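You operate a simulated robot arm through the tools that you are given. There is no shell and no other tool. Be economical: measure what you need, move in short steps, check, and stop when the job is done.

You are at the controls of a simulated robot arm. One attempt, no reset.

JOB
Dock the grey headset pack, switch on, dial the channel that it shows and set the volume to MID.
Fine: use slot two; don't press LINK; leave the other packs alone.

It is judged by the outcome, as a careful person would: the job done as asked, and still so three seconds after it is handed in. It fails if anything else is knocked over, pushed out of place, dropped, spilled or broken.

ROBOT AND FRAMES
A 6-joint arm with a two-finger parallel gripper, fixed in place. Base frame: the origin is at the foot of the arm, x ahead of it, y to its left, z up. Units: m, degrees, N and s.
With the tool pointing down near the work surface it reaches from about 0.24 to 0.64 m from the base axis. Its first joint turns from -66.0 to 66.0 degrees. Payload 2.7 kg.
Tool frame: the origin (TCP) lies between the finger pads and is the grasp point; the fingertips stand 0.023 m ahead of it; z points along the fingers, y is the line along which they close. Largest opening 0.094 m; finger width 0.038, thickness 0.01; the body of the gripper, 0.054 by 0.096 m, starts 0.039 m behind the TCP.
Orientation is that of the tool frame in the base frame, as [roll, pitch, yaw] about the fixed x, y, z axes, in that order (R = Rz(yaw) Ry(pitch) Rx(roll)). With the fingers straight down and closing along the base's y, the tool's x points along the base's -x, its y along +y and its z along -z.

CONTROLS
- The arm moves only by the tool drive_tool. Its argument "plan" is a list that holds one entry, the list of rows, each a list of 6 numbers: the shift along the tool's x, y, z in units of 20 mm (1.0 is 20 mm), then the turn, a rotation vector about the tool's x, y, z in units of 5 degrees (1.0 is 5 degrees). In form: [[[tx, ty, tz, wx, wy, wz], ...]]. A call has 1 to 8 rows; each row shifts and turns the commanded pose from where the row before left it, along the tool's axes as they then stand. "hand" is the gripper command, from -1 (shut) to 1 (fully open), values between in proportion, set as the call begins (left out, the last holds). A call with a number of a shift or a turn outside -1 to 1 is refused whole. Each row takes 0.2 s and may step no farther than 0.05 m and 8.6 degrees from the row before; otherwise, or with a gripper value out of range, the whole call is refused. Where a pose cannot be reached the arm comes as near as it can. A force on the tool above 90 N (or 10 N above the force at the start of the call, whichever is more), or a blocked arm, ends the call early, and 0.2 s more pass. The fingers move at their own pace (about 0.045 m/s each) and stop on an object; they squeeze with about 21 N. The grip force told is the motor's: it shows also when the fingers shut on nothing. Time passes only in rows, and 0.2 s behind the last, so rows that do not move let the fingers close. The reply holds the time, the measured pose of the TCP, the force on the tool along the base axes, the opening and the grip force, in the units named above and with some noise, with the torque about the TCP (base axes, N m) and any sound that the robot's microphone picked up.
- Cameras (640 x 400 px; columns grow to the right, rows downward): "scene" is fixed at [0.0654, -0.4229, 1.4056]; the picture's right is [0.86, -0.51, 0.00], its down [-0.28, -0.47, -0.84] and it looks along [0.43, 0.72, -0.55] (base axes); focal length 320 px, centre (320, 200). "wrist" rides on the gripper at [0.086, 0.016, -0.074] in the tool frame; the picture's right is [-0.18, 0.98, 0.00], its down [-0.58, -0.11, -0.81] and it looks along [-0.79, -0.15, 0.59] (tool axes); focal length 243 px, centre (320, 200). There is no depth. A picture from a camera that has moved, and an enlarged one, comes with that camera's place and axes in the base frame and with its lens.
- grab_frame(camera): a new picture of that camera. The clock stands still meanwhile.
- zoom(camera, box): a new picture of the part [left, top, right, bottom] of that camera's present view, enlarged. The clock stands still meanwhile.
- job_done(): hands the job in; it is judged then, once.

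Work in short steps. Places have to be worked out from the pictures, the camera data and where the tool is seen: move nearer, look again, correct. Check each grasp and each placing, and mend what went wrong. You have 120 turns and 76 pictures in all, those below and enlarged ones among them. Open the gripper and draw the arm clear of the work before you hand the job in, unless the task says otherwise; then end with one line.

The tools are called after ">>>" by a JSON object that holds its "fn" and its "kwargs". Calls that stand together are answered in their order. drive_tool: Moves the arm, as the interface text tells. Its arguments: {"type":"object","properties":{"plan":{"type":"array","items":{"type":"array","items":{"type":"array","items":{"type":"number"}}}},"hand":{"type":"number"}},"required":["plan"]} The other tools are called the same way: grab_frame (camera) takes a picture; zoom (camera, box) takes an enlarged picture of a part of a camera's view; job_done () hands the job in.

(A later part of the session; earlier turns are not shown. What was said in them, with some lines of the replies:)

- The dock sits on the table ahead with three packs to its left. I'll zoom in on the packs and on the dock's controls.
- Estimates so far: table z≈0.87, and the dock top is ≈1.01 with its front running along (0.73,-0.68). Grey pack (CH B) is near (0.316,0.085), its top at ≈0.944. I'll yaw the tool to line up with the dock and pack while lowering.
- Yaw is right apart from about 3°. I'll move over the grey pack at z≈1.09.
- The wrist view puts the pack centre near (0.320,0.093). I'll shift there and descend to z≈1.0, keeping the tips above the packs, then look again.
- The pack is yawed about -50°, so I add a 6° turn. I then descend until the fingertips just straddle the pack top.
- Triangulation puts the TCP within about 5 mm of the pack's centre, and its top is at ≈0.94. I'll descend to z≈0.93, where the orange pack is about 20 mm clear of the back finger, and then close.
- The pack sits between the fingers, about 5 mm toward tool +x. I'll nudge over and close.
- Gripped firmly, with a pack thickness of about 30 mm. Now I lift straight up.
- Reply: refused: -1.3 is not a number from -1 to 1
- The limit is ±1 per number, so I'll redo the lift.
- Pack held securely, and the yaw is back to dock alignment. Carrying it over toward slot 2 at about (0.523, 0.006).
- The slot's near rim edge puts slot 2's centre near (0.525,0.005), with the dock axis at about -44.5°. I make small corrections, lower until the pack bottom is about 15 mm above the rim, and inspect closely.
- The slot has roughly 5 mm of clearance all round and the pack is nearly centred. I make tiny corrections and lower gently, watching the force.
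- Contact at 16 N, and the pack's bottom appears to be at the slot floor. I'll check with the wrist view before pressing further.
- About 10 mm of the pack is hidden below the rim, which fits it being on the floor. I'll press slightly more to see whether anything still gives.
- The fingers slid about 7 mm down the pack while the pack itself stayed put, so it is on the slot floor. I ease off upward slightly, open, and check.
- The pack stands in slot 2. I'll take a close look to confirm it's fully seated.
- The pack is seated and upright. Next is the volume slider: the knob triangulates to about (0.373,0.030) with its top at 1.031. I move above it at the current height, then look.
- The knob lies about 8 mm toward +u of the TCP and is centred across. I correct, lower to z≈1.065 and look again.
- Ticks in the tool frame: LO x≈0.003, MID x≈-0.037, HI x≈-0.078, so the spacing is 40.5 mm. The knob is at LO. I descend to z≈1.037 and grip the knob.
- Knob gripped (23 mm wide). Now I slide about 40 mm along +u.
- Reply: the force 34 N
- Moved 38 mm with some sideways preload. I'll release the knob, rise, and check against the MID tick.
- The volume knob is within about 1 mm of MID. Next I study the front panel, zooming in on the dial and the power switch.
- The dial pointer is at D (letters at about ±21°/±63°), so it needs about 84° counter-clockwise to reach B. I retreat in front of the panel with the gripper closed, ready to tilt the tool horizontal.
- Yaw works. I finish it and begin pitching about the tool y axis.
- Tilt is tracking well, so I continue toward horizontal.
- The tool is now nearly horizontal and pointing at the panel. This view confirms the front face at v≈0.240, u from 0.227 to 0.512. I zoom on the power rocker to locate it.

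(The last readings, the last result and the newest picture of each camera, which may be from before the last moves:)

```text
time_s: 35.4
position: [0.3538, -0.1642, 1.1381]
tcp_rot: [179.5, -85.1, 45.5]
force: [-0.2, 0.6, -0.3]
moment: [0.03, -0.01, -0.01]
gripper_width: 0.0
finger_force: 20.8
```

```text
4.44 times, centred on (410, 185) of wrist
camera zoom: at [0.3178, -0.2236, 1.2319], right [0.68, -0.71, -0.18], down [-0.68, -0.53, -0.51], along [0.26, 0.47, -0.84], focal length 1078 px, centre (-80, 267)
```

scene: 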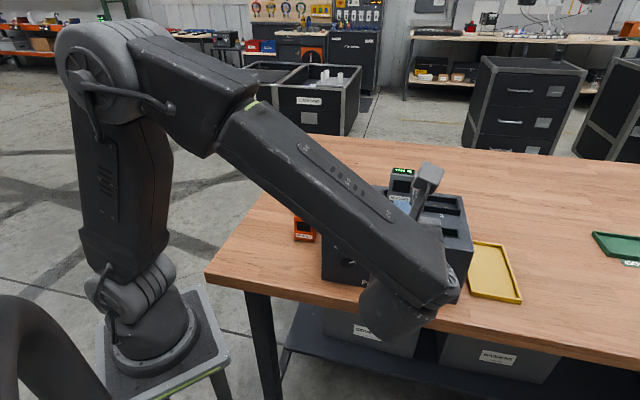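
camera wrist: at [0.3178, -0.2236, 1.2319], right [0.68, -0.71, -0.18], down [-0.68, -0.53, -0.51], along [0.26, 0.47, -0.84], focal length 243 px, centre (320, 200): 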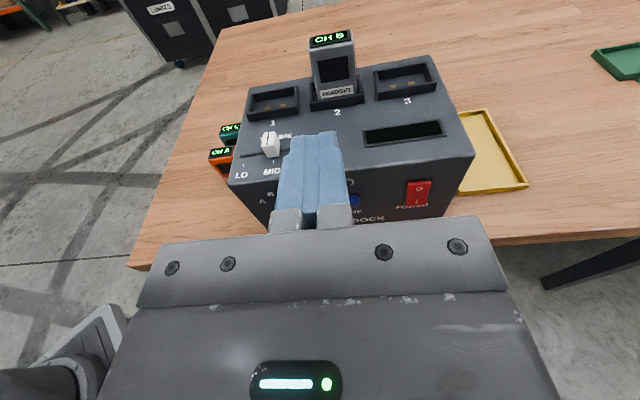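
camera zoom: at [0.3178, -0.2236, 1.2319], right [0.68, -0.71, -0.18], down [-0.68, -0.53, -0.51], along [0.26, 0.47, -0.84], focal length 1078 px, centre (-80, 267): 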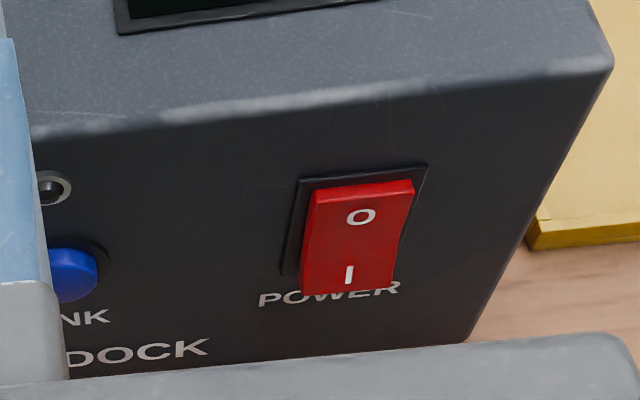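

The "I" half is at u≈0.458, v≈0.225, z≈0.942. The table edge is at v≈0.17, so the gripper body stays clear. I level the tool and move in front of the rocker, with the tip still about 5 cm away.

>>> {"fn": "drive_tool", "kwargs": {"plan": [[[0, 0.5, 0, 0, 1, 0], [-1, 0.5, 0, 0, 0, 0], [-1, 0.5, 0, 0, 0, 0], [-1, 0.5, 0, 0, 0, 0], [-1, 0.5, 0, 0, 0, 0], [-1, 0.5, 0, 0, 0, 0], [-1, 0.5, 0, 0, 0, 0], [-1, 0.5, 0, 0, 0, 0]]]}}

>>> {"fn": "drive_tool", "kwargs": {"plan": [[[-1, 0.5, 0, 0, 0, 0], [-1, 0, 0, 0, 0, 0], [-0.7, 0, 0, 0, 0, 0]]]}}

>>> {"fn": "grab_frame", "kwargs": {"camera": "wrist"}}

>>> {"fn": "grab_frame", "kwargs": {"camera": "scene"}}

```text
time_s: 37.2
position: [0.4107, -0.2212, 0.999]
tcp_rot: [-106.2, -90.0, -28.7]
force: [-0.3, 0.2, 1.2]
moment: [0.01, -0.02, -0.01]
gripper_width: 0.0
finger_force: 21.0
```

```text
time_s: 38.0
position: [0.4161, -0.2282, 0.9454]
tcp_rot: [82.9, -90.0, 142.2]
force: [0.7, -0.1, 0.0]
moment: [0.0, 0.0, 0.03]
gripper_width: 0.0
finger_force: 20.8
```

```text
35 pictures are left
camera wrist: at [0.3753, -0.2922, 1.0322], right [0.7, -0.69, -0.18], down [-0.65, -0.49, -0.58], along [0.31, 0.52, -0.79], focal length 243 px, centre (320, 200)
```

wrist: 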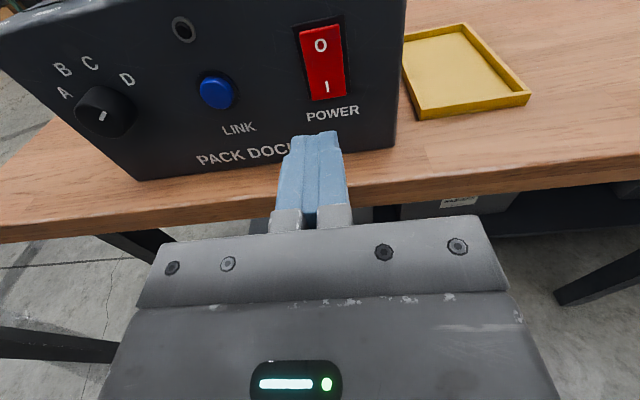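

```text
34 pictures are left
```

scene: 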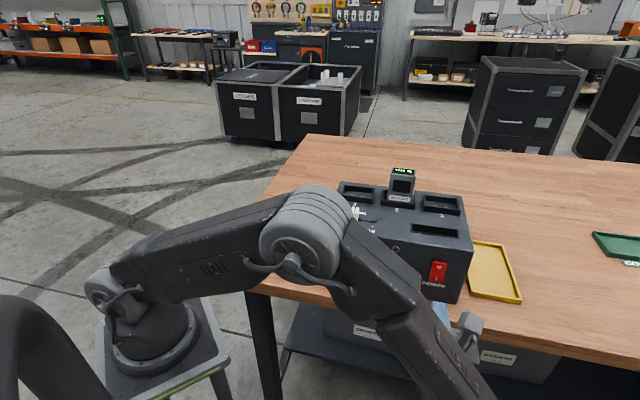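

"I" triangulates to u≈0.459, z≈0.942. I shift 4 mm right and 4 mm down, then approach to just short of contact.

>>> {"fn": "drive_tool", "kwargs": {"plan": [[[-0.2, 0.2, 0.6, 0, 0, 0], [0, 0, 1, 0, 0, 0], [0, 0, 0.8, 0, 0, 0]]]}}

>>> {"fn": "zoom", "kwargs": {"camera": "wrist", "box": [250, 30, 410, 150]}}

```text
time_s: 38.8
position: [0.4538, -0.1963, 0.9405]
tcp_rot: [-43.2, -89.9, -91.8]
force: [0.0, -0.2, 0.1]
moment: [0.0, -0.01, 0.0]
gripper_width: 0.0
finger_force: 21.0
```

```text
3.33 times, centred on (330, 90) of wrist
camera zoom: at [0.413, -0.2608, 1.0276], right [0.7, -0.69, -0.18], down [-0.65, -0.49, -0.58], along [0.31, 0.52, -0.79], focal length 809 px, centre (287, 567)
```

zoom: 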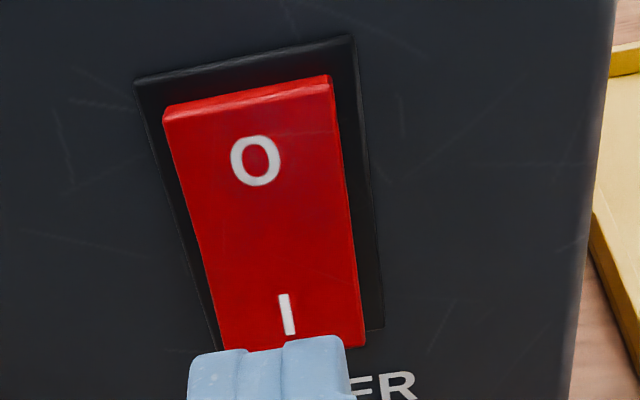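

Aligned with "I" within about 1 mm. I press forward gently.

>>> {"fn": "drive_tool", "kwargs": {"plan": [[[0, 0, 0.4, 0, 0, 0], [0, 0, 0.3, 0, 0, 0], [0, 0, 0.3, 0, 0, 0], [0, 0, 0.2, 0, 0, 0]]]}}

>>> {"fn": "zoom", "kwargs": {"camera": "wrist", "box": [250, 30, 410, 150]}}

```text
time_s: 39.8
position: [0.4708, -0.1795, 0.9414]
tcp_rot: [-126.4, -89.9, -8.4]
force: [0.1, -0.6, -0.7]
moment: [-0.02, 0.01, -0.02]
gripper_width: 0.0
finger_force: 21.8
```

```text
3.33 times, centred on (330, 90) of wrist
camera zoom: at [0.4294, -0.2436, 1.0274], right [0.7, -0.69, -0.18], down [-0.65, -0.49, -0.58], along [0.31, 0.52, -0.79], focal length 809 px, centre (287, 567)
```

zoom: 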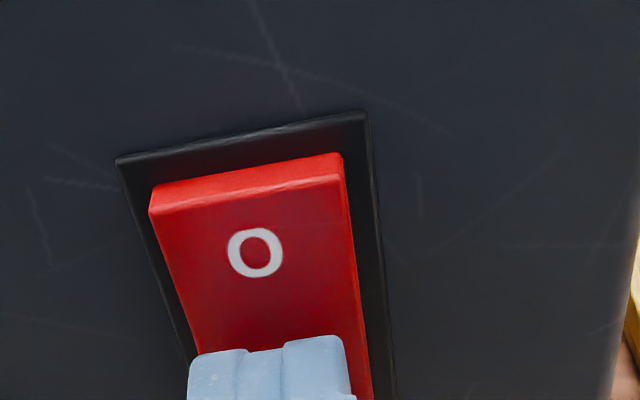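

No force yet at tip v≈0.229, so I continue in small steps.

>>> {"fn": "drive_tool", "kwargs": {"plan": [[[0, 0, 0.2, 0, 0, 0], [0, 0, 0.15, 0, 0, 0], [0, 0, 0, 0, 0, 0]]]}}

>>> {"fn": "zoom", "kwargs": {"camera": "scene", "box": [320, 160, 480, 300]}}

```text
time_s: 40.6
position: [0.4714, -0.1777, 0.94]
tcp_rot: [-36.3, -89.9, -98.7]
force: [-63.5, -26.9, 7.0]
moment: [0.33, -1.03, 0.52]
gripper_width: 0.0
finger_force: 21.1
```

```text
2.86 times, centred on (400, 230) of scene
camera zoom: at [0.0635, -0.4237, 1.4055], right [0.86, -0.52, 0.0], down [-0.28, -0.47, -0.84], along [0.43, 0.72, -0.54], focal length 916 px, centre (91, 114)
```

zoom: 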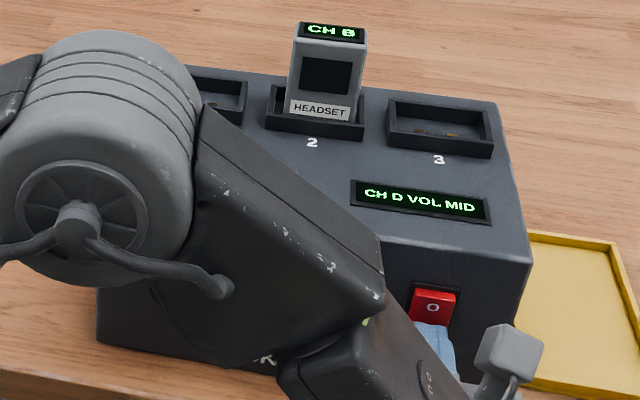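

Power is on and the display reads "CH D VOL MID". I back straight out.

>>> {"fn": "drive_tool", "kwargs": {"plan": [[[0, 0, -0.3, 0, 0, 0], [0, 0, -1, 0, 0, 0], [0, 0, -1, 0, 0, 0], [0, 0, -1, 0, 0, 0]]]}}

>>> {"fn": "zoom", "kwargs": {"camera": "wrist", "box": [0, 0, 360, 200]}}

>>> {"fn": "grab_frame", "kwargs": {"camera": "scene"}}

```text
time_s: 41.6
position: [0.4299, -0.2215, 0.9412]
tcp_rot: [90.9, -90.0, 134.0]
force: [-0.2, 0.1, -0.3]
moment: [0.02, 0.0, -0.01]
gripper_width: 0.0
finger_force: 21.4
```

```text
1.78 times, centred on (180, 100) of wrist
camera zoom: at [0.3887, -0.286, 1.0277], right [0.7, -0.69, -0.18], down [-0.65, -0.49, -0.58], along [0.31, 0.52, -0.79], focal length 431 px, centre (569, 378)
```

zoom: 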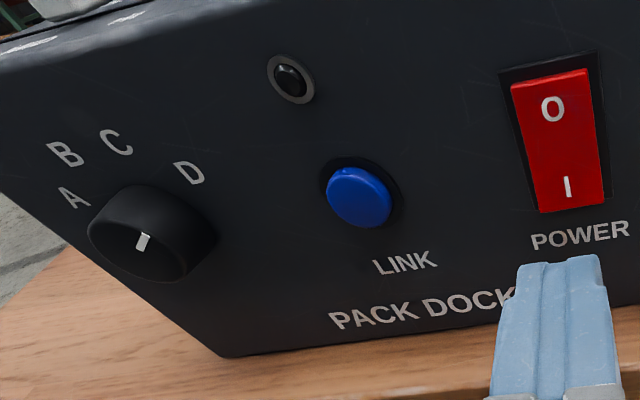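

```text
29 pictures are left
```

scene: 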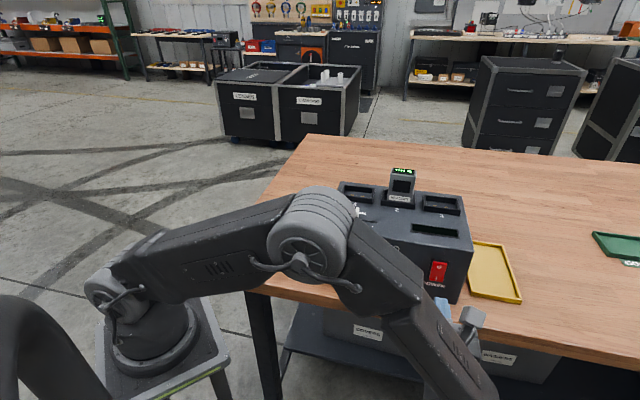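

The display looks dark from here, so I need to check whether power stayed on.

>>> {"fn": "zoom", "kwargs": {"camera": "scene", "box": [400, 215, 480, 295]}}

>>> {"fn": "zoom", "kwargs": {"camera": "wrist", "box": [250, 10, 370, 130]}}

```text
5.00 times, centred on (440, 255) of scene
camera zoom: at [0.0654, -0.4229, 1.4056], right [0.86, -0.51, 0.0], down [-0.28, -0.47, -0.84], along [0.43, 0.72, -0.55], focal length 1602 px, centre (-280, -75)
```

zoom: 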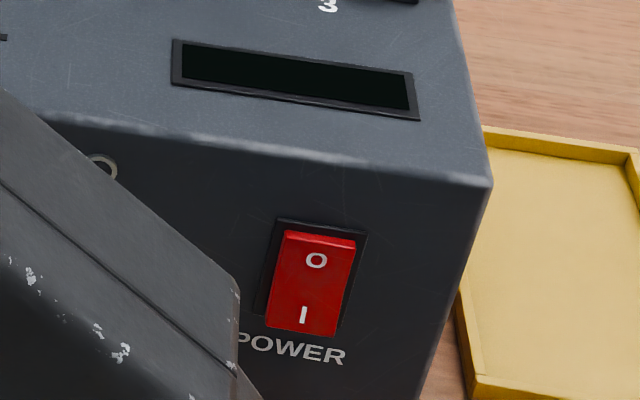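

```text
3.33 times, centred on (310, 70) of wrist
camera zoom: at [0.3887, -0.286, 1.0277], right [0.7, -0.69, -0.18], down [-0.65, -0.49, -0.58], along [0.31, 0.52, -0.79], focal length 809 px, centre (353, 633)
```

zoom: 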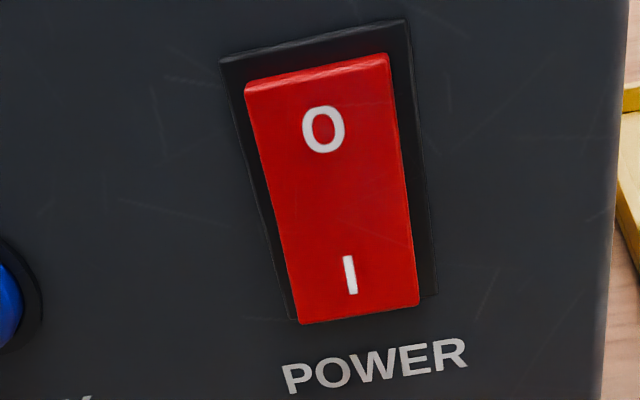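

The rocker sprang back: the 38 mm tall fingertip spanned the pivot (z≈0.954), so it didn't tip over fully. I'll raise 51 mm, roll -90° and open wide. That way only the lower finger (10 mm tall) presses the "I" end and the upper one passes above the dock.

>>> {"fn": "drive_tool", "kwargs": {"plan": [[[0.9, 0, 0, 0, 0, 0], [0.9, 0, 0, 0, 0, 0], [0.74, 0, 0, 0, 0, -1], [0, 0, 0, 0, 0, -1], [0, 0, 0, 0, 0, -1], [0, 0, 0, 0, 0, -1], [0, 0, 0, 0, 0, -1], [0, 0, 0, 0, 0, -1]]]}}

>>> {"fn": "drive_tool", "kwargs": {"plan": [[[0, 0, 0, 0, 0, -1], [0, 0, 0, 0, 0, -1], [0, 0, 0, 0, 0, -1], [0, 0, 0, 0, 0, -1], [0, 0, 0, 0, 0, -1], [0, 0, 0, 0, 0, -1], [0, 0, 0, 0, 0, -1], [0, 0, 0, 0, 0, -1]]]}}

>>> {"fn": "drive_tool", "kwargs": {"plan": [[[0, 0, 0, 0, 0, -1], [0, 0, 0, 0, 0, -1], [0, 0, 0, 0, 0, -1], [0, 0, 0, 0, 0, -1], [0, 0, 0, 0, 0, 0], [0, 0, 0, 0, 0, 0]]], "hand": 1}}

>>> {"fn": "grab_frame", "kwargs": {"camera": "wrist"}}

```text
time_s: 43.4
position: [0.4299, -0.2213, 0.9914]
tcp_rot: [89.9, -59.8, 135.1]
force: [0.7, 0.1, 0.6]
moment: [0.0, 0.04, -0.01]
gripper_width: 0.0
finger_force: 20.2
```

```text
time_s: 45.2
position: [0.4297, -0.2222, 0.9926]
tcp_rot: [90.0, -19.9, 135.0]
force: [0.6, -0.1, 0.4]
moment: [0.01, -0.01, -0.01]
gripper_width: 0.0
finger_force: 21.1
```

```text
time_s: 46.6
position: [0.43, -0.2225, 0.9916]
tcp_rot: [90.0, -0.1, 135.1]
force: [-0.4, 0.3, 0.1]
moment: [0.02, 0.01, 0.0]
gripper_width: 0.094
finger_force: 0.0
```

```text
26 pictures are left
camera wrist: at [0.3158, -0.2137, 1.0082], right [0.13, -0.13, 0.98], down [-0.16, -0.98, -0.11], along [0.98, -0.14, -0.15], focal length 243 px, centre (320, 200)
```

wrist: 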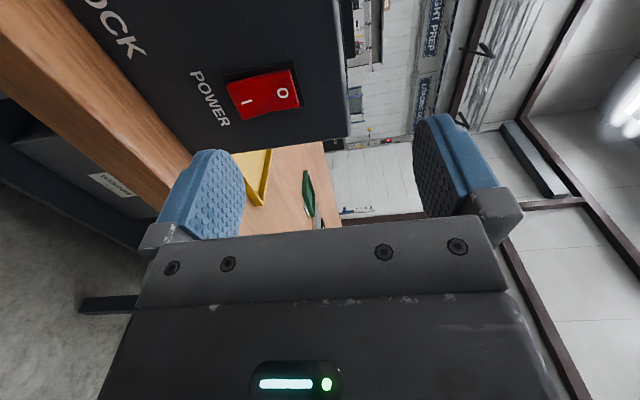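

Clearances are good, with the upper finger above the dock and the lower finger in line with "I" (z≈0.942). I approach and press in steps.

>>> {"fn": "drive_tool", "kwargs": {"plan": [[[0.1, 0.05, 0.6, 0, 0, 0], [0, 0, 1, 0, 0, 0], [0, 0, 0.9, 0, 0, 0]]]}}

>>> {"fn": "drive_tool", "kwargs": {"plan": [[[0, 0, 0.25, 0, 0, 0], [0, 0, 0.2, 0, 0, 0], [0, 0, 0, 0, 0, 0]]]}}

>>> {"fn": "grab_frame", "kwargs": {"camera": "wrist"}}

```text
time_s: 47.4
position: [0.4642, -0.1841, 0.9932]
tcp_rot: [90.0, 0.0, 135.0]
force: [0.4, 0.4, 0.8]
moment: [0.01, -0.02, -0.04]
gripper_width: 0.0941
finger_force: 0.1
```

```text
time_s: 48.2
position: [0.4693, -0.1779, 0.9946]
tcp_rot: [89.9, -0.1, 135.1]
force: [-0.1, -0.9, 0.2]
moment: [-0.04, 0.02, 0.0]
gripper_width: 0.0941
finger_force: 0.1
```

```text
25 pictures are left
camera wrist: at [0.3557, -0.1697, 1.0095], right [0.13, -0.13, 0.98], down [-0.16, -0.98, -0.11], along [0.98, -0.14, -0.15], focal length 243 px, centre (320, 200)
```

wrist: 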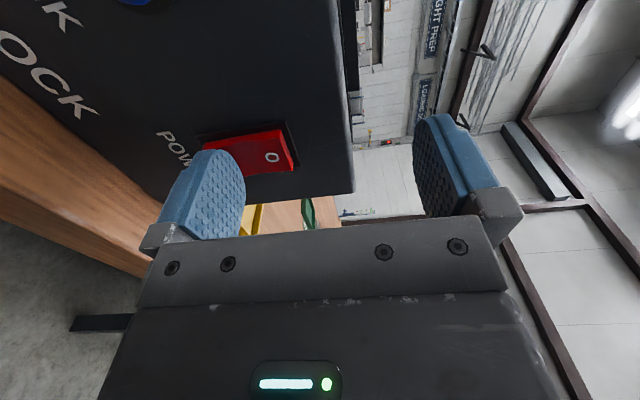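

No contact yet; tip at v≈0.229. I continue and read the force.

>>> {"fn": "drive_tool", "kwargs": {"plan": [[[0, -0.1, 0.2, 0, 0, 0], [0, 0, 0.15, 0, 0, 0], [0, 0, 0.1, 0, 0, 0]]]}}

>>> {"fn": "zoom", "kwargs": {"camera": "wrist", "box": [160, 100, 320, 200]}}

```text
time_s: 49.0
position: [0.4723, -0.1749, 0.9906]
tcp_rot: [90.3, -0.1, 134.9]
force: [-51.1, -31.8, 7.6]
moment: [-1.56, 2.05, 0.31]
gripper_width: 0.0906
finger_force: 0.0
```

```text
4.00 times, centred on (240, 150) of wrist
camera zoom: at [0.3572, -0.1678, 1.0069], right [0.13, -0.13, 0.98], down [-0.16, -0.98, -0.11], along [0.98, -0.14, -0.15], focal length 970 px, centre (640, 400)
```

zoom: 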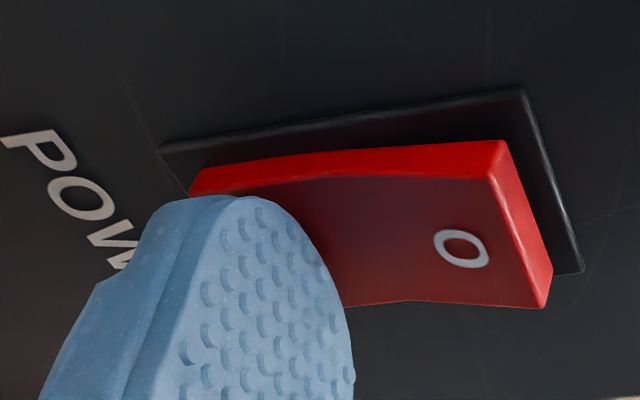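

The rocker has clearly tipped, with the O end out. I back away and check whether it latched.

>>> {"fn": "drive_tool", "kwargs": {"plan": [[[0, 0, -0.3, 0, 0, 0], [0, 0, -1, 0, 0, 0], [0, 0, -1, 0, 0, 0]]]}}

>>> {"fn": "zoom", "kwargs": {"camera": "scene", "box": [380, 165, 480, 295]}}

```text
time_s: 49.8
position: [0.4433, -0.2032, 0.9901]
tcp_rot: [90.0, 0.0, 135.0]
force: [0.0, -0.5, 0.6]
moment: [0.02, 0.0, 0.01]
gripper_width: 0.0937
finger_force: 0.0
```

```text
3.08 times, centred on (430, 230) of scene
camera zoom: at [0.0654, -0.4229, 1.4056], right [0.86, -0.51, 0.0], down [-0.28, -0.47, -0.84], along [0.43, 0.72, -0.55], focal length 986 px, centre (-18, 108)
```

zoom: 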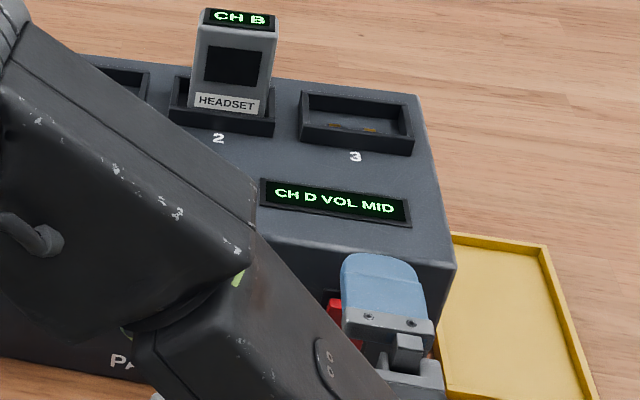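

Power has latched ("CH D VOL MID"). I back off further and roll the tool +85° so the fingers close horizontally, ready for the dial.

>>> {"fn": "drive_tool", "kwargs": {"plan": [[[0, 0, -0.9, 0, 0, 1], [0, 0, -0.9, 0, 0, 1], [0, 0, -0.7, 0, 0, 1], [0, 0, 0, 0, 0, 1], [0, 0, 0, 0, 0, 1], [0, 0, 0, 0, 0, 1], [0, 0, 0, 0, 0, 1], [0, 0, 0, 0, 0, 1]]], "hand": 0.35}}

>>> {"fn": "drive_tool", "kwargs": {"plan": [[[0, 0, 0, 0, 0, 1], [0, 0, 0, 0, 0, 1], [0, 0, 0, 0, 0, 1], [0, 0, 0, 0, 0, 1], [0, 0, 0, 0, 0, 1], [0, 0, 0, 0, 0, 1], [0, 0, 0, 0, 0, 1], [0, 0, 0, 0, 0, 1]]]}}

>>> {"fn": "drive_tool", "kwargs": {"plan": [[[0, 0, 0, 0, 0, 1], [0, -0.8, 0, 0, 0, 0], [0, -1, 0, 0, 0, 0], [0, -1, 0, 0, 0, 0], [0, -1, 0, 0, 0, 0]]]}}

>>> {"fn": "grab_frame", "kwargs": {"camera": "scene"}}

>>> {"fn": "grab_frame", "kwargs": {"camera": "wrist"}}

```text
time_s: 51.6
position: [0.407, -0.2404, 0.9916]
tcp_rot: [90.1, -40.2, 135.1]
force: [0.2, -0.6, -0.4]
moment: [0.01, -0.02, 0.01]
gripper_width: 0.0633
finger_force: 0.1
```

```text
time_s: 53.4
position: [0.4071, -0.2396, 0.992]
tcp_rot: [89.9, -80.1, 135.2]
force: [0.6, 0.3, -0.1]
moment: [-0.03, -0.01, 0.02]
gripper_width: 0.0635
finger_force: 0.0
```

```text
time_s: 54.6
position: [0.3567, -0.1868, 0.9844]
tcp_rot: [90.1, -85.1, 135.0]
force: [-0.9, -1.0, 0.1]
moment: [0.04, -0.01, -0.02]
gripper_width: 0.0635
finger_force: 0.1
```

```text
22 pictures are left
```

scene: 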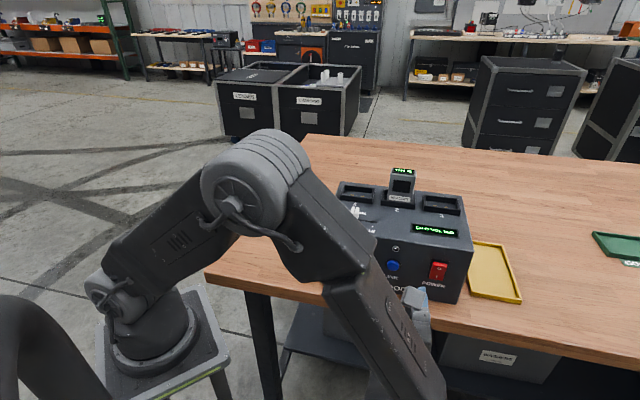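

```text
21 pictures are left
camera wrist: at [0.3098, -0.2455, 1.072], right [0.7, -0.7, -0.1], down [-0.61, -0.53, -0.59], along [0.36, 0.47, -0.8], focal length 243 px, centre (320, 200)
```

wrist: 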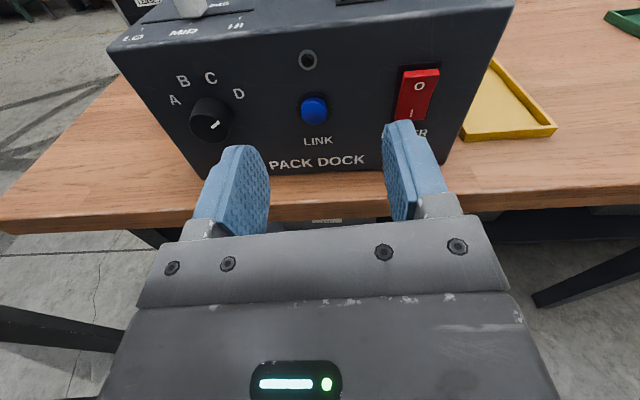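

The arm folds clear of the dock. I continue to the spot in front of the dial (u≈0.284, z≈0.953).

>>> {"fn": "drive_tool", "kwargs": {"plan": [[[0, -1, 0, 0, 0, 0], [0, -1, 0, 0, 0, 0], [-0.4, -1, 0, 0, 0, 0], [-0.4, -1, 0, 0, 0, 0], [-0.33, -1, 0, 0, 0, 0], [0, -0.13, 0, 0, 0, 0]]]}}

>>> {"fn": "grab_frame", "kwargs": {"camera": "wrist"}}

```text
time_s: 56.0
position: [0.2859, -0.1161, 0.9537]
tcp_rot: [90.2, -84.9, 135.0]
force: [-0.5, -0.5, -1.2]
moment: [-0.03, -0.04, 0.04]
gripper_width: 0.0636
finger_force: 0.0
```

```text
20 pictures are left
camera wrist: at [0.2378, -0.1748, 1.0402], right [0.7, -0.7, -0.1], down [-0.61, -0.53, -0.59], along [0.36, 0.47, -0.8], focal length 243 px, centre (320, 200)
```

wrist: 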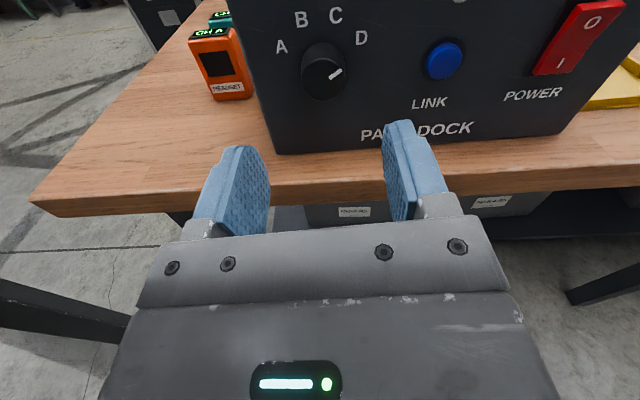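

The dial centre is at u≈0.2866, z≈0.953. I nudge 2 mm right and advance toward it.

>>> {"fn": "drive_tool", "kwargs": {"plan": [[[0, 0.12, 0.8, 0, 0, 0], [0, 0, 1, 0, 0, 0], [0, 0, 1, 0, 0, 0], [0, 0, 0.6, 0, 0, 0]]]}}

>>> {"fn": "zoom", "kwargs": {"camera": "wrist", "box": [180, 60, 460, 235]}}

```text
time_s: 57.0
position: [0.3338, -0.069, 0.9532]
tcp_rot: [90.0, -84.9, 135.0]
force: [-0.9, -0.8, 0.6]
moment: [0.0, -0.03, 0.04]
gripper_width: 0.0632
finger_force: 0.0
```

```text
2.29 times, centred on (320, 148) of wrist
camera zoom: at [0.2871, -0.1284, 1.0412], right [0.7, -0.7, -0.1], down [-0.61, -0.53, -0.59], along [0.36, 0.47, -0.8], focal length 555 px, centre (320, 320)
```

zoom: 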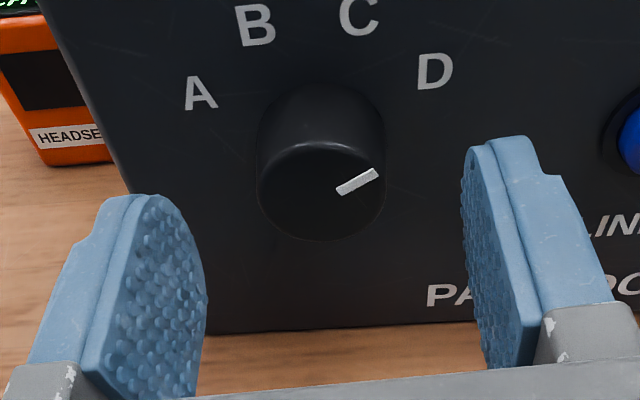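

Centred: the knob's front is 28 mm ahead of the TCP and directly on axis. I advance 24 mm and grip.

>>> {"fn": "drive_tool", "kwargs": {"plan": [[[0, 0, 0.6, 0, 0, 0], [0, 0, 0.55, 0, 0, 0]]]}}

>>> {"fn": "drive_tool", "kwargs": {"plan": [[[0, 0, 0, 0, 0, 0], [0, 0, 0, 0, 0, 0], [0, 0, 0, 0, 0, 0], [0, 0, 0, 0, 0, 0]]], "hand": -1}}

```text
time_s: 57.6
position: [0.3497, -0.0538, 0.9531]
tcp_rot: [89.9, -85.0, 135.3]
force: [-0.6, 0.1, 0.0]
moment: [0.0, -0.02, -0.01]
gripper_width: 0.0636
finger_force: 0.1
```

```text
time_s: 58.6
position: [0.3498, -0.0524, 0.953]
tcp_rot: [89.8, -84.9, 135.2]
force: [1.5, 2.6, -0.6]
moment: [0.02, 0.01, 0.04]
gripper_width: 0.0329
finger_force: 45.2
```

Gripped with almost no side load. I turn counter-clockwise 40°, then check the display.

>>> {"fn": "drive_tool", "kwargs": {"plan": [[[0, 0, 0, 0, 0, -1], [0, 0, 0, 0, 0, -1], [0, 0, 0, 0, 0, -1], [0, 0, 0, 0, 0, -1], [0, 0, 0, 0, 0, -1], [0, 0, 0, 0, 0, -1], [0, 0, 0, 0, 0, -1], [0, 0, 0, 0, 0, -1]]]}}

>>> {"fn": "zoom", "kwargs": {"camera": "scene", "box": [320, 180, 480, 300]}}

```text
time_s: 60.4
position: [0.3495, -0.0527, 0.952]
tcp_rot: [90.1, -45.0, 135.1]
force: [-8.6, 10.3, -7.6]
moment: [-0.16, 0.2, 0.11]
gripper_width: 0.0327
finger_force: 45.2
```

```text
3.33 times, centred on (400, 240) of scene
camera zoom: at [0.0652, -0.4227, 1.4057], right [0.86, -0.51, 0.0], down [-0.28, -0.47, -0.84], along [0.43, 0.72, -0.55], focal length 1068 px, centre (53, 67)
```

zoom: 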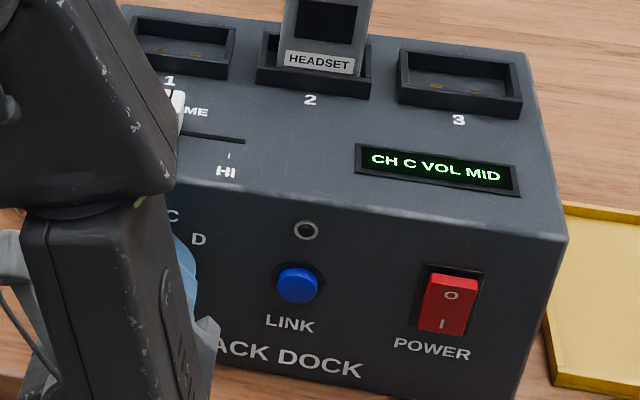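

The display now shows CH C, so the turn is working. I turn another 44° to B.

>>> {"fn": "drive_tool", "kwargs": {"plan": [[[0, 0, 0, 0, 0, -1], [0, 0, 0, 0, 0, -1], [0, 0, 0, 0, 0, -1], [0, 0, 0, 0, 0, -1], [0, 0, 0, 0, 0, -1], [0, 0, 0, 0, 0, -1], [0, 0, 0, 0, 0, -1], [0, 0, 0, 0, 0, -1]]]}}

>>> {"fn": "drive_tool", "kwargs": {"plan": [[[0, 0, 0, 0, 0, -0.8], [0, 0, 0, 0, 0, 0]]]}}

>>> {"fn": "zoom", "kwargs": {"camera": "scene", "box": [320, 180, 480, 300]}}

>>> {"fn": "zoom", "kwargs": {"camera": "wrist", "box": [200, 40, 440, 230]}}

```text
time_s: 62.2
position: [0.3472, -0.0515, 0.9515]
tcp_rot: [90.6, -5.2, 135.1]
force: [-2.6, 25.7, -36.3]
moment: [-0.36, 0.48, 0.19]
gripper_width: 0.0329
finger_force: 45.3
```

```text
time_s: 62.8
position: [0.3498, -0.0518, 0.951]
tcp_rot: [90.7, -1.0, 135.0]
force: [1.2, 18.9, -39.0]
moment: [-0.44, 0.48, -0.1]
gripper_width: 0.0327
finger_force: 45.5
```

```text
3.33 times, centred on (400, 240) of scene
camera zoom: at [0.0659, -0.4225, 1.4057], right [0.86, -0.51, 0.0], down [-0.28, -0.47, -0.84], along [0.43, 0.72, -0.55], focal length 1068 px, centre (53, 67)
```

zoom: 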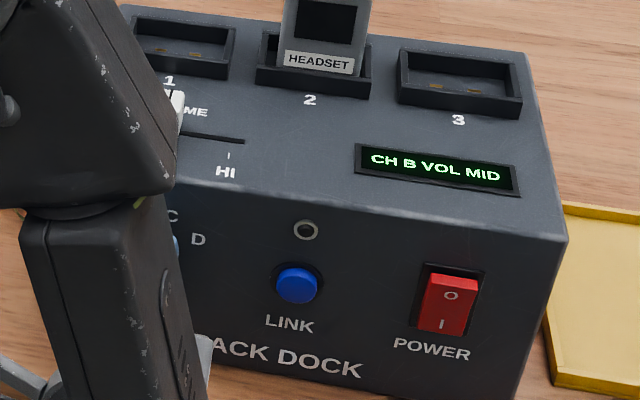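

```text
2.11 times, centred on (320, 135) of wrist
camera zoom: at [0.2356, -0.0449, 0.9694], right [0.15, -0.14, 0.98], down [-0.16, -0.98, -0.11], along [0.98, -0.14, -0.17], focal length 511 px, centre (320, 337)
```

zoom: 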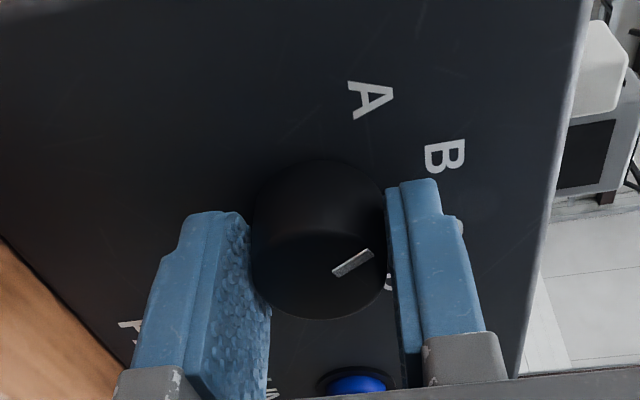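

Display reads "CH B VOL MID". I open the fingers and withdraw straight back.

>>> {"fn": "drive_tool", "kwargs": {"plan": [[[0, 0, 0, 0, 0, 0], [0, 0, 0, 0, 0, 0], [0, 0, 0, 0, 0, 0]]], "hand": 0.3}}

>>> {"fn": "drive_tool", "kwargs": {"plan": [[[0, 0, -0.5, 0, 0, 0], [0, 0, -1, 0, 0, 0], [0, 0, -1, 0, 0, 0], [0, 0, -1, 0, 0, 0], [0, 0, -1, 0, 0, 0], [0, 0, -1, 0, 0, 0]]]}}

>>> {"fn": "grab_frame", "kwargs": {"camera": "scene"}}

>>> {"fn": "zoom", "kwargs": {"camera": "scene", "box": [320, 160, 480, 300]}}

>>> {"fn": "grab_frame", "kwargs": {"camera": "wrist"}}

```text
time_s: 63.6
position: [0.3492, -0.053, 0.9521]
tcp_rot: [90.0, -0.9, 135.0]
force: [1.0, -0.6, -0.2]
moment: [-0.02, 0.01, 0.01]
gripper_width: 0.0611
finger_force: 0.1
```

```text
time_s: 65.0
position: [0.2726, -0.1292, 0.9542]
tcp_rot: [90.0, -1.0, 135.2]
force: [0.3, -0.1, -0.2]
moment: [-0.02, -0.02, 0.02]
gripper_width: 0.0611
finger_force: 0.0
```

```text
15 pictures are left
```

scene: 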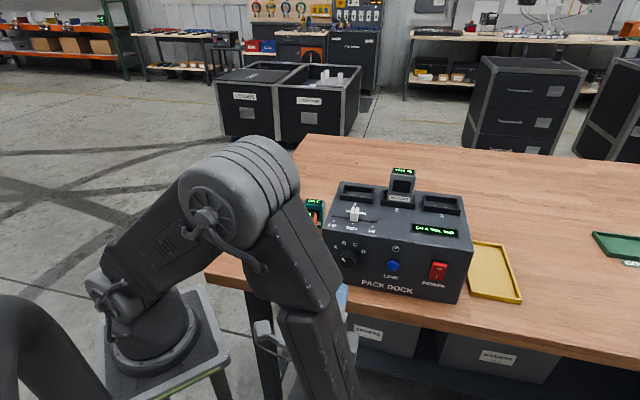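

```text
2.86 times, centred on (400, 230) of scene
camera zoom: at [0.0654, -0.4229, 1.4056], right [0.86, -0.51, 0.0], down [-0.28, -0.47, -0.84], along [0.43, 0.72, -0.55], focal length 916 px, centre (91, 114)
```

zoom: 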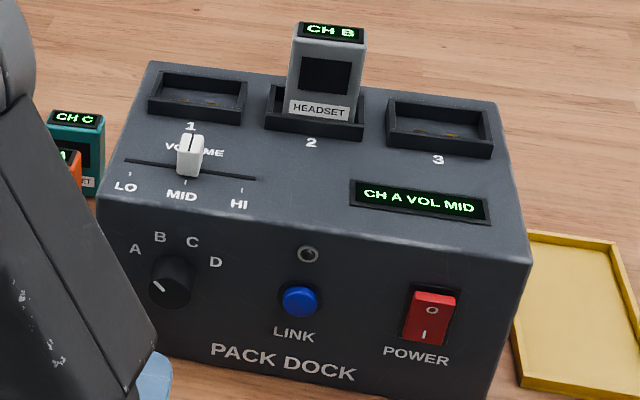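

```text
13 pictures are left
camera wrist: at [0.1575, -0.1226, 0.9718], right [0.14, -0.14, 0.98], down [-0.16, -0.98, -0.12], along [0.98, -0.14, -0.16], focal length 243 px, centre (320, 200)
```

wrist: 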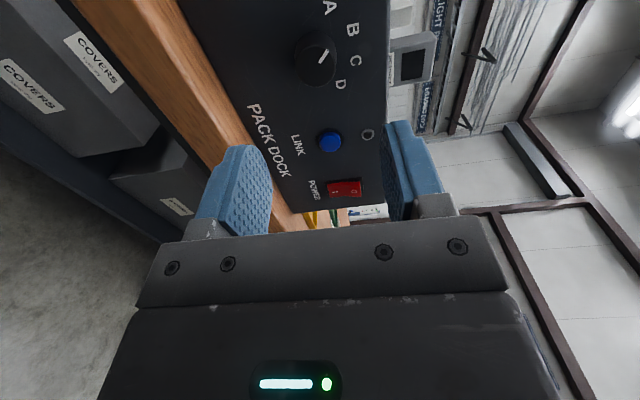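

On release the dial was dragged past B to A, because the off-centre grip had left a side load. I'll re-grip it slightly lower, turn one step clockwise, and null the side force before opening.

>>> {"fn": "drive_tool", "kwargs": {"plan": [[[-0.03, -0.2, 0.9, 0, 0, 0], [0, 0, 1, 0, 0, 0], [0, 0, 1, 0, 0, 0], [0, 0, 1, 0, 0, 0], [0, 0, 1, 0, 0, 0], [0, 0, 0.55, 0, 0, 0]]]}}

>>> {"fn": "drive_tool", "kwargs": {"plan": [[[0, 0, 0, 0, 0, 0], [0, 0, 0, 0, 0, 0], [0, 0, 0, 0, 0, 0], [0, 0, 0, 0, 0, 0]]], "hand": -1}}

```text
time_s: 66.4
position: [0.3505, -0.0527, 0.9494]
tcp_rot: [90.0, -1.1, 135.0]
force: [1.3, 0.2, 0.0]
moment: [0.04, 0.0, -0.01]
gripper_width: 0.0613
finger_force: 0.0
```

```text
time_s: 67.4
position: [0.3513, -0.0536, 0.9496]
tcp_rot: [89.8, -0.9, 135.2]
force: [4.0, 4.8, 17.0]
moment: [0.32, -0.31, -0.09]
gripper_width: 0.0329
finger_force: 45.3
```

The side force is now +17 N, so the tool sits about 1 mm low. I raise it 1 mm while gripped and turn +40° clockwise.

>>> {"fn": "drive_tool", "kwargs": {"plan": [[[0, 0.05, 0, 0, 0, 0], [0, 0, 0, 0, 0, 1], [0, 0, 0, 0, 0, 1], [0, 0, 0, 0, 0, 1], [0, 0, 0, 0, 0, 1], [0, 0, 0, 0, 0, 1], [0, 0, 0, 0, 0, 1], [0, 0, 0, 0, 0, 1]]]}}

>>> {"fn": "drive_tool", "kwargs": {"plan": [[[0, 0, 0, 0, 0, 1], [0, 0, 0, 0, 0, 0.4], [0, 0, 0, 0, 0, 0]]]}}

>>> {"fn": "zoom", "kwargs": {"camera": "scene", "box": [320, 180, 480, 300]}}

>>> {"fn": "zoom", "kwargs": {"camera": "wrist", "box": [200, 40, 440, 230]}}

```text
time_s: 69.2
position: [0.3508, -0.0547, 0.949]
tcp_rot: [90.1, -36.1, 134.9]
force: [25.9, 12.7, 3.8]
moment: [0.0, 0.0, -0.32]
gripper_width: 0.0329
finger_force: 44.8
```

```text
time_s: 70.0
position: [0.3503, -0.0539, 0.9495]
tcp_rot: [90.2, -43.0, 134.7]
force: [26.4, 9.0, -8.6]
moment: [-0.24, 0.23, -0.39]
gripper_width: 0.0328
finger_force: 45.3
```

```text
3.33 times, centred on (400, 240) of scene
camera zoom: at [0.0662, -0.4227, 1.4056], right [0.86, -0.51, 0.0], down [-0.28, -0.47, -0.84], along [0.43, 0.72, -0.55], focal length 1068 px, centre (53, 67)
```

zoom: 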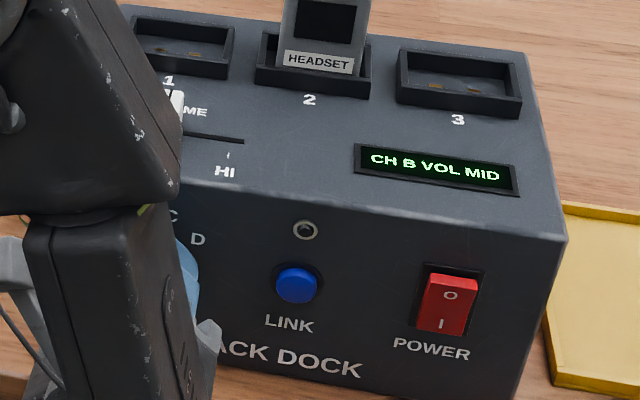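

```text
2.11 times, centred on (320, 135) of wrist
camera zoom: at [0.2601, -0.07, 1.021], right [0.57, -0.57, 0.59], down [-0.33, -0.82, -0.47], along [0.75, 0.08, -0.65], focal length 511 px, centre (320, 337)
```

zoom: 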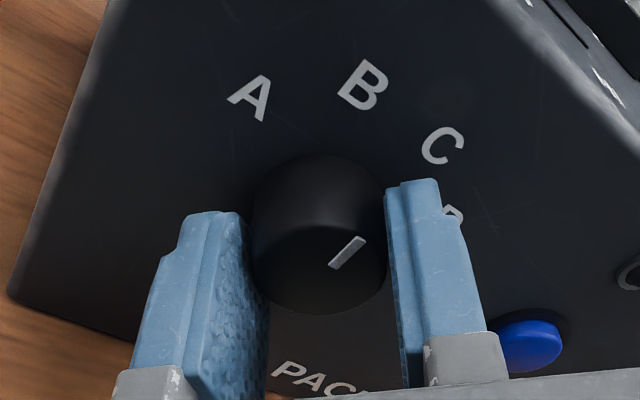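

Display shows B, but the pointer is about 12–14° past B toward C. I turn back 12° while gripped and read the force.

>>> {"fn": "drive_tool", "kwargs": {"plan": [[[0, 0, 0, 0, 0, -0.8], [0, 0, 0, 0, 0, -0.8], [0, 0, 0, 0, 0, -0.8], [0, 0, 0, 0, 0, 0]]]}}

>>> {"fn": "zoom", "kwargs": {"camera": "wrist", "box": [200, 40, 440, 230]}}

```text
time_s: 71.0
position: [0.3498, -0.0539, 0.9492]
tcp_rot: [90.1, -31.1, 134.9]
force: [19.1, 4.5, -11.6]
moment: [-0.41, 0.41, -0.94]
gripper_width: 0.0328
finger_force: 45.0
```

```text
2.11 times, centred on (320, 135) of wrist
camera zoom: at [0.2503, -0.0605, 1.0085], right [0.47, -0.47, 0.75], down [-0.26, -0.88, -0.39], along [0.84, -0.01, -0.54], focal length 511 px, centre (320, 337)
```

zoom: 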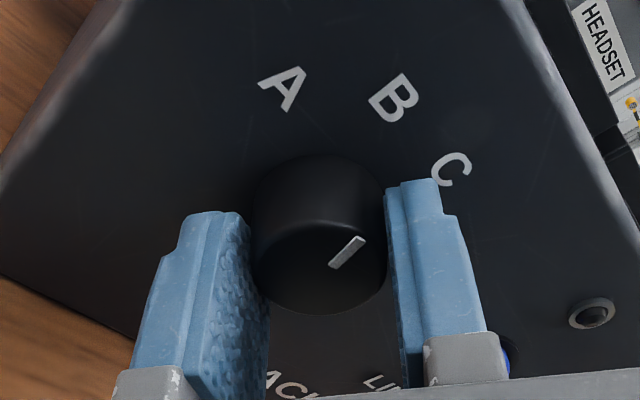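

Remaining side load is about -15 N along tool x. I relax that by 0.6 mm, then check before opening.

>>> {"fn": "drive_tool", "kwargs": {"plan": [[[-0.03, 0, 0.02, 0, 0, 0], [0, 0, 0, 0, 0, 0]]]}}

```text
time_s: 71.6
position: [0.3504, -0.0538, 0.9496]
tcp_rot: [90.1, -31.0, 135.1]
force: [6.3, 1.0, -4.9]
moment: [-0.5, 0.49, -1.07]
gripper_width: 0.033
finger_force: 45.1
```

Side forces are now small and there is almost no torsion about the dial axis. Opening.

>>> {"fn": "drive_tool", "kwargs": {"plan": [[[0, 0, 0, 0, 0, 0], [0, 0, 0, 0, 0, 0], [0, 0, 0, 0, 0, 0]]], "hand": 0.3}}

>>> {"fn": "drive_tool", "kwargs": {"plan": [[[0, 0, -0.5, 0, 0, 0], [0, 0, -1, 0, 0, 0], [0, 0, -1, 0, 0, 0], [0, 0, -1, 0, 0, 0], [0, 0, -1, 0, 0, 0], [0, 0, -1, 0, 0, 0]]]}}

>>> {"fn": "zoom", "kwargs": {"camera": "scene", "box": [320, 160, 480, 300]}}

```text
time_s: 72.4
position: [0.3504, -0.0541, 0.9485]
tcp_rot: [90.0, -31.1, 135.1]
force: [-0.2, 0.0, 0.0]
moment: [0.02, 0.01, 0.04]
gripper_width: 0.0612
finger_force: 0.0
```

```text
time_s: 73.8
position: [0.2716, -0.1317, 0.9496]
tcp_rot: [90.0, -31.0, 135.0]
force: [-0.3, 0.5, 0.6]
moment: [0.02, 0.02, 0.02]
gripper_width: 0.0611
finger_force: 0.0
```

```text
2.86 times, centred on (400, 230) of scene
camera zoom: at [0.0654, -0.4229, 1.4056], right [0.86, -0.51, 0.0], down [-0.28, -0.47, -0.84], along [0.43, 0.72, -0.55], focal length 916 px, centre (91, 114)
```

zoom: 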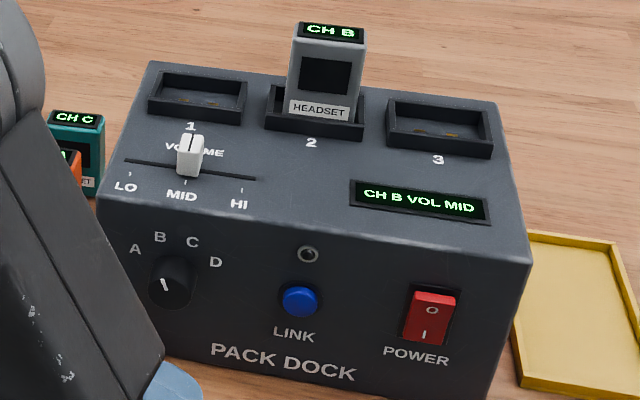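

The dial now rests at B, and the display reads "CH B VOL MID". I draw further back and do a final check.

>>> {"fn": "drive_tool", "kwargs": {"plan": [[[0, 0, -1, 0, 0, 0], [0, 0, -1, 0, 0, 0], [0, 0, -1, 0, 0, 0], [0, 0, -1, 0, 0, 0], [0, 0, 0, 0, 0, 0], [0, 0, 0, 0, 0, 0]]]}}

>>> {"fn": "zoom", "kwargs": {"camera": "scene", "box": [270, 150, 480, 310]}}

```text
time_s: 75.2
position: [0.2499, -0.1712, 0.9488]
tcp_rot: [90.0, -31.0, 135.0]
force: [-0.8, 1.2, 0.6]
moment: [0.0, 0.03, 0.0]
gripper_width: 0.0612
finger_force: 0.1
out of reach, approached as far as the arm can: row 3, 4
```

```text
2.50 times, centred on (375, 230) of scene
camera zoom: at [0.0654, -0.4229, 1.4056], right [0.86, -0.51, 0.0], down [-0.28, -0.47, -0.84], along [0.43, 0.72, -0.55], focal length 801 px, centre (182, 125)
```

zoom: 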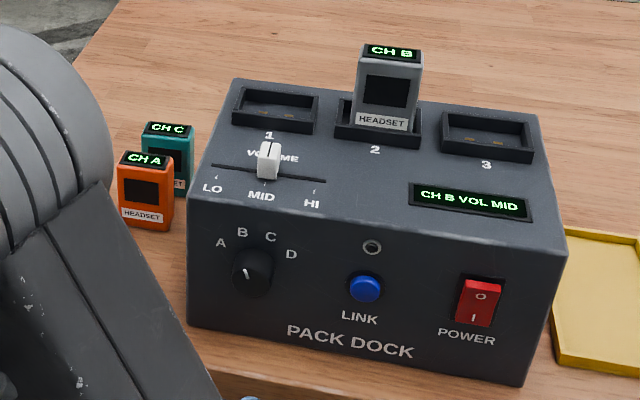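

The other two packs are still standing where they were, LINK is untouched, and the arm is clear of the work with the gripper open. Handing in.

>>> {"fn": "job_done", "kwargs": {}}

```text
The job is handed in.
```

The grey pack is docked in slot two, power is on, the dial is on channel B (the channel the pack shows) and the volume is at MID; LINK was not pressed and the other packs were not touched.
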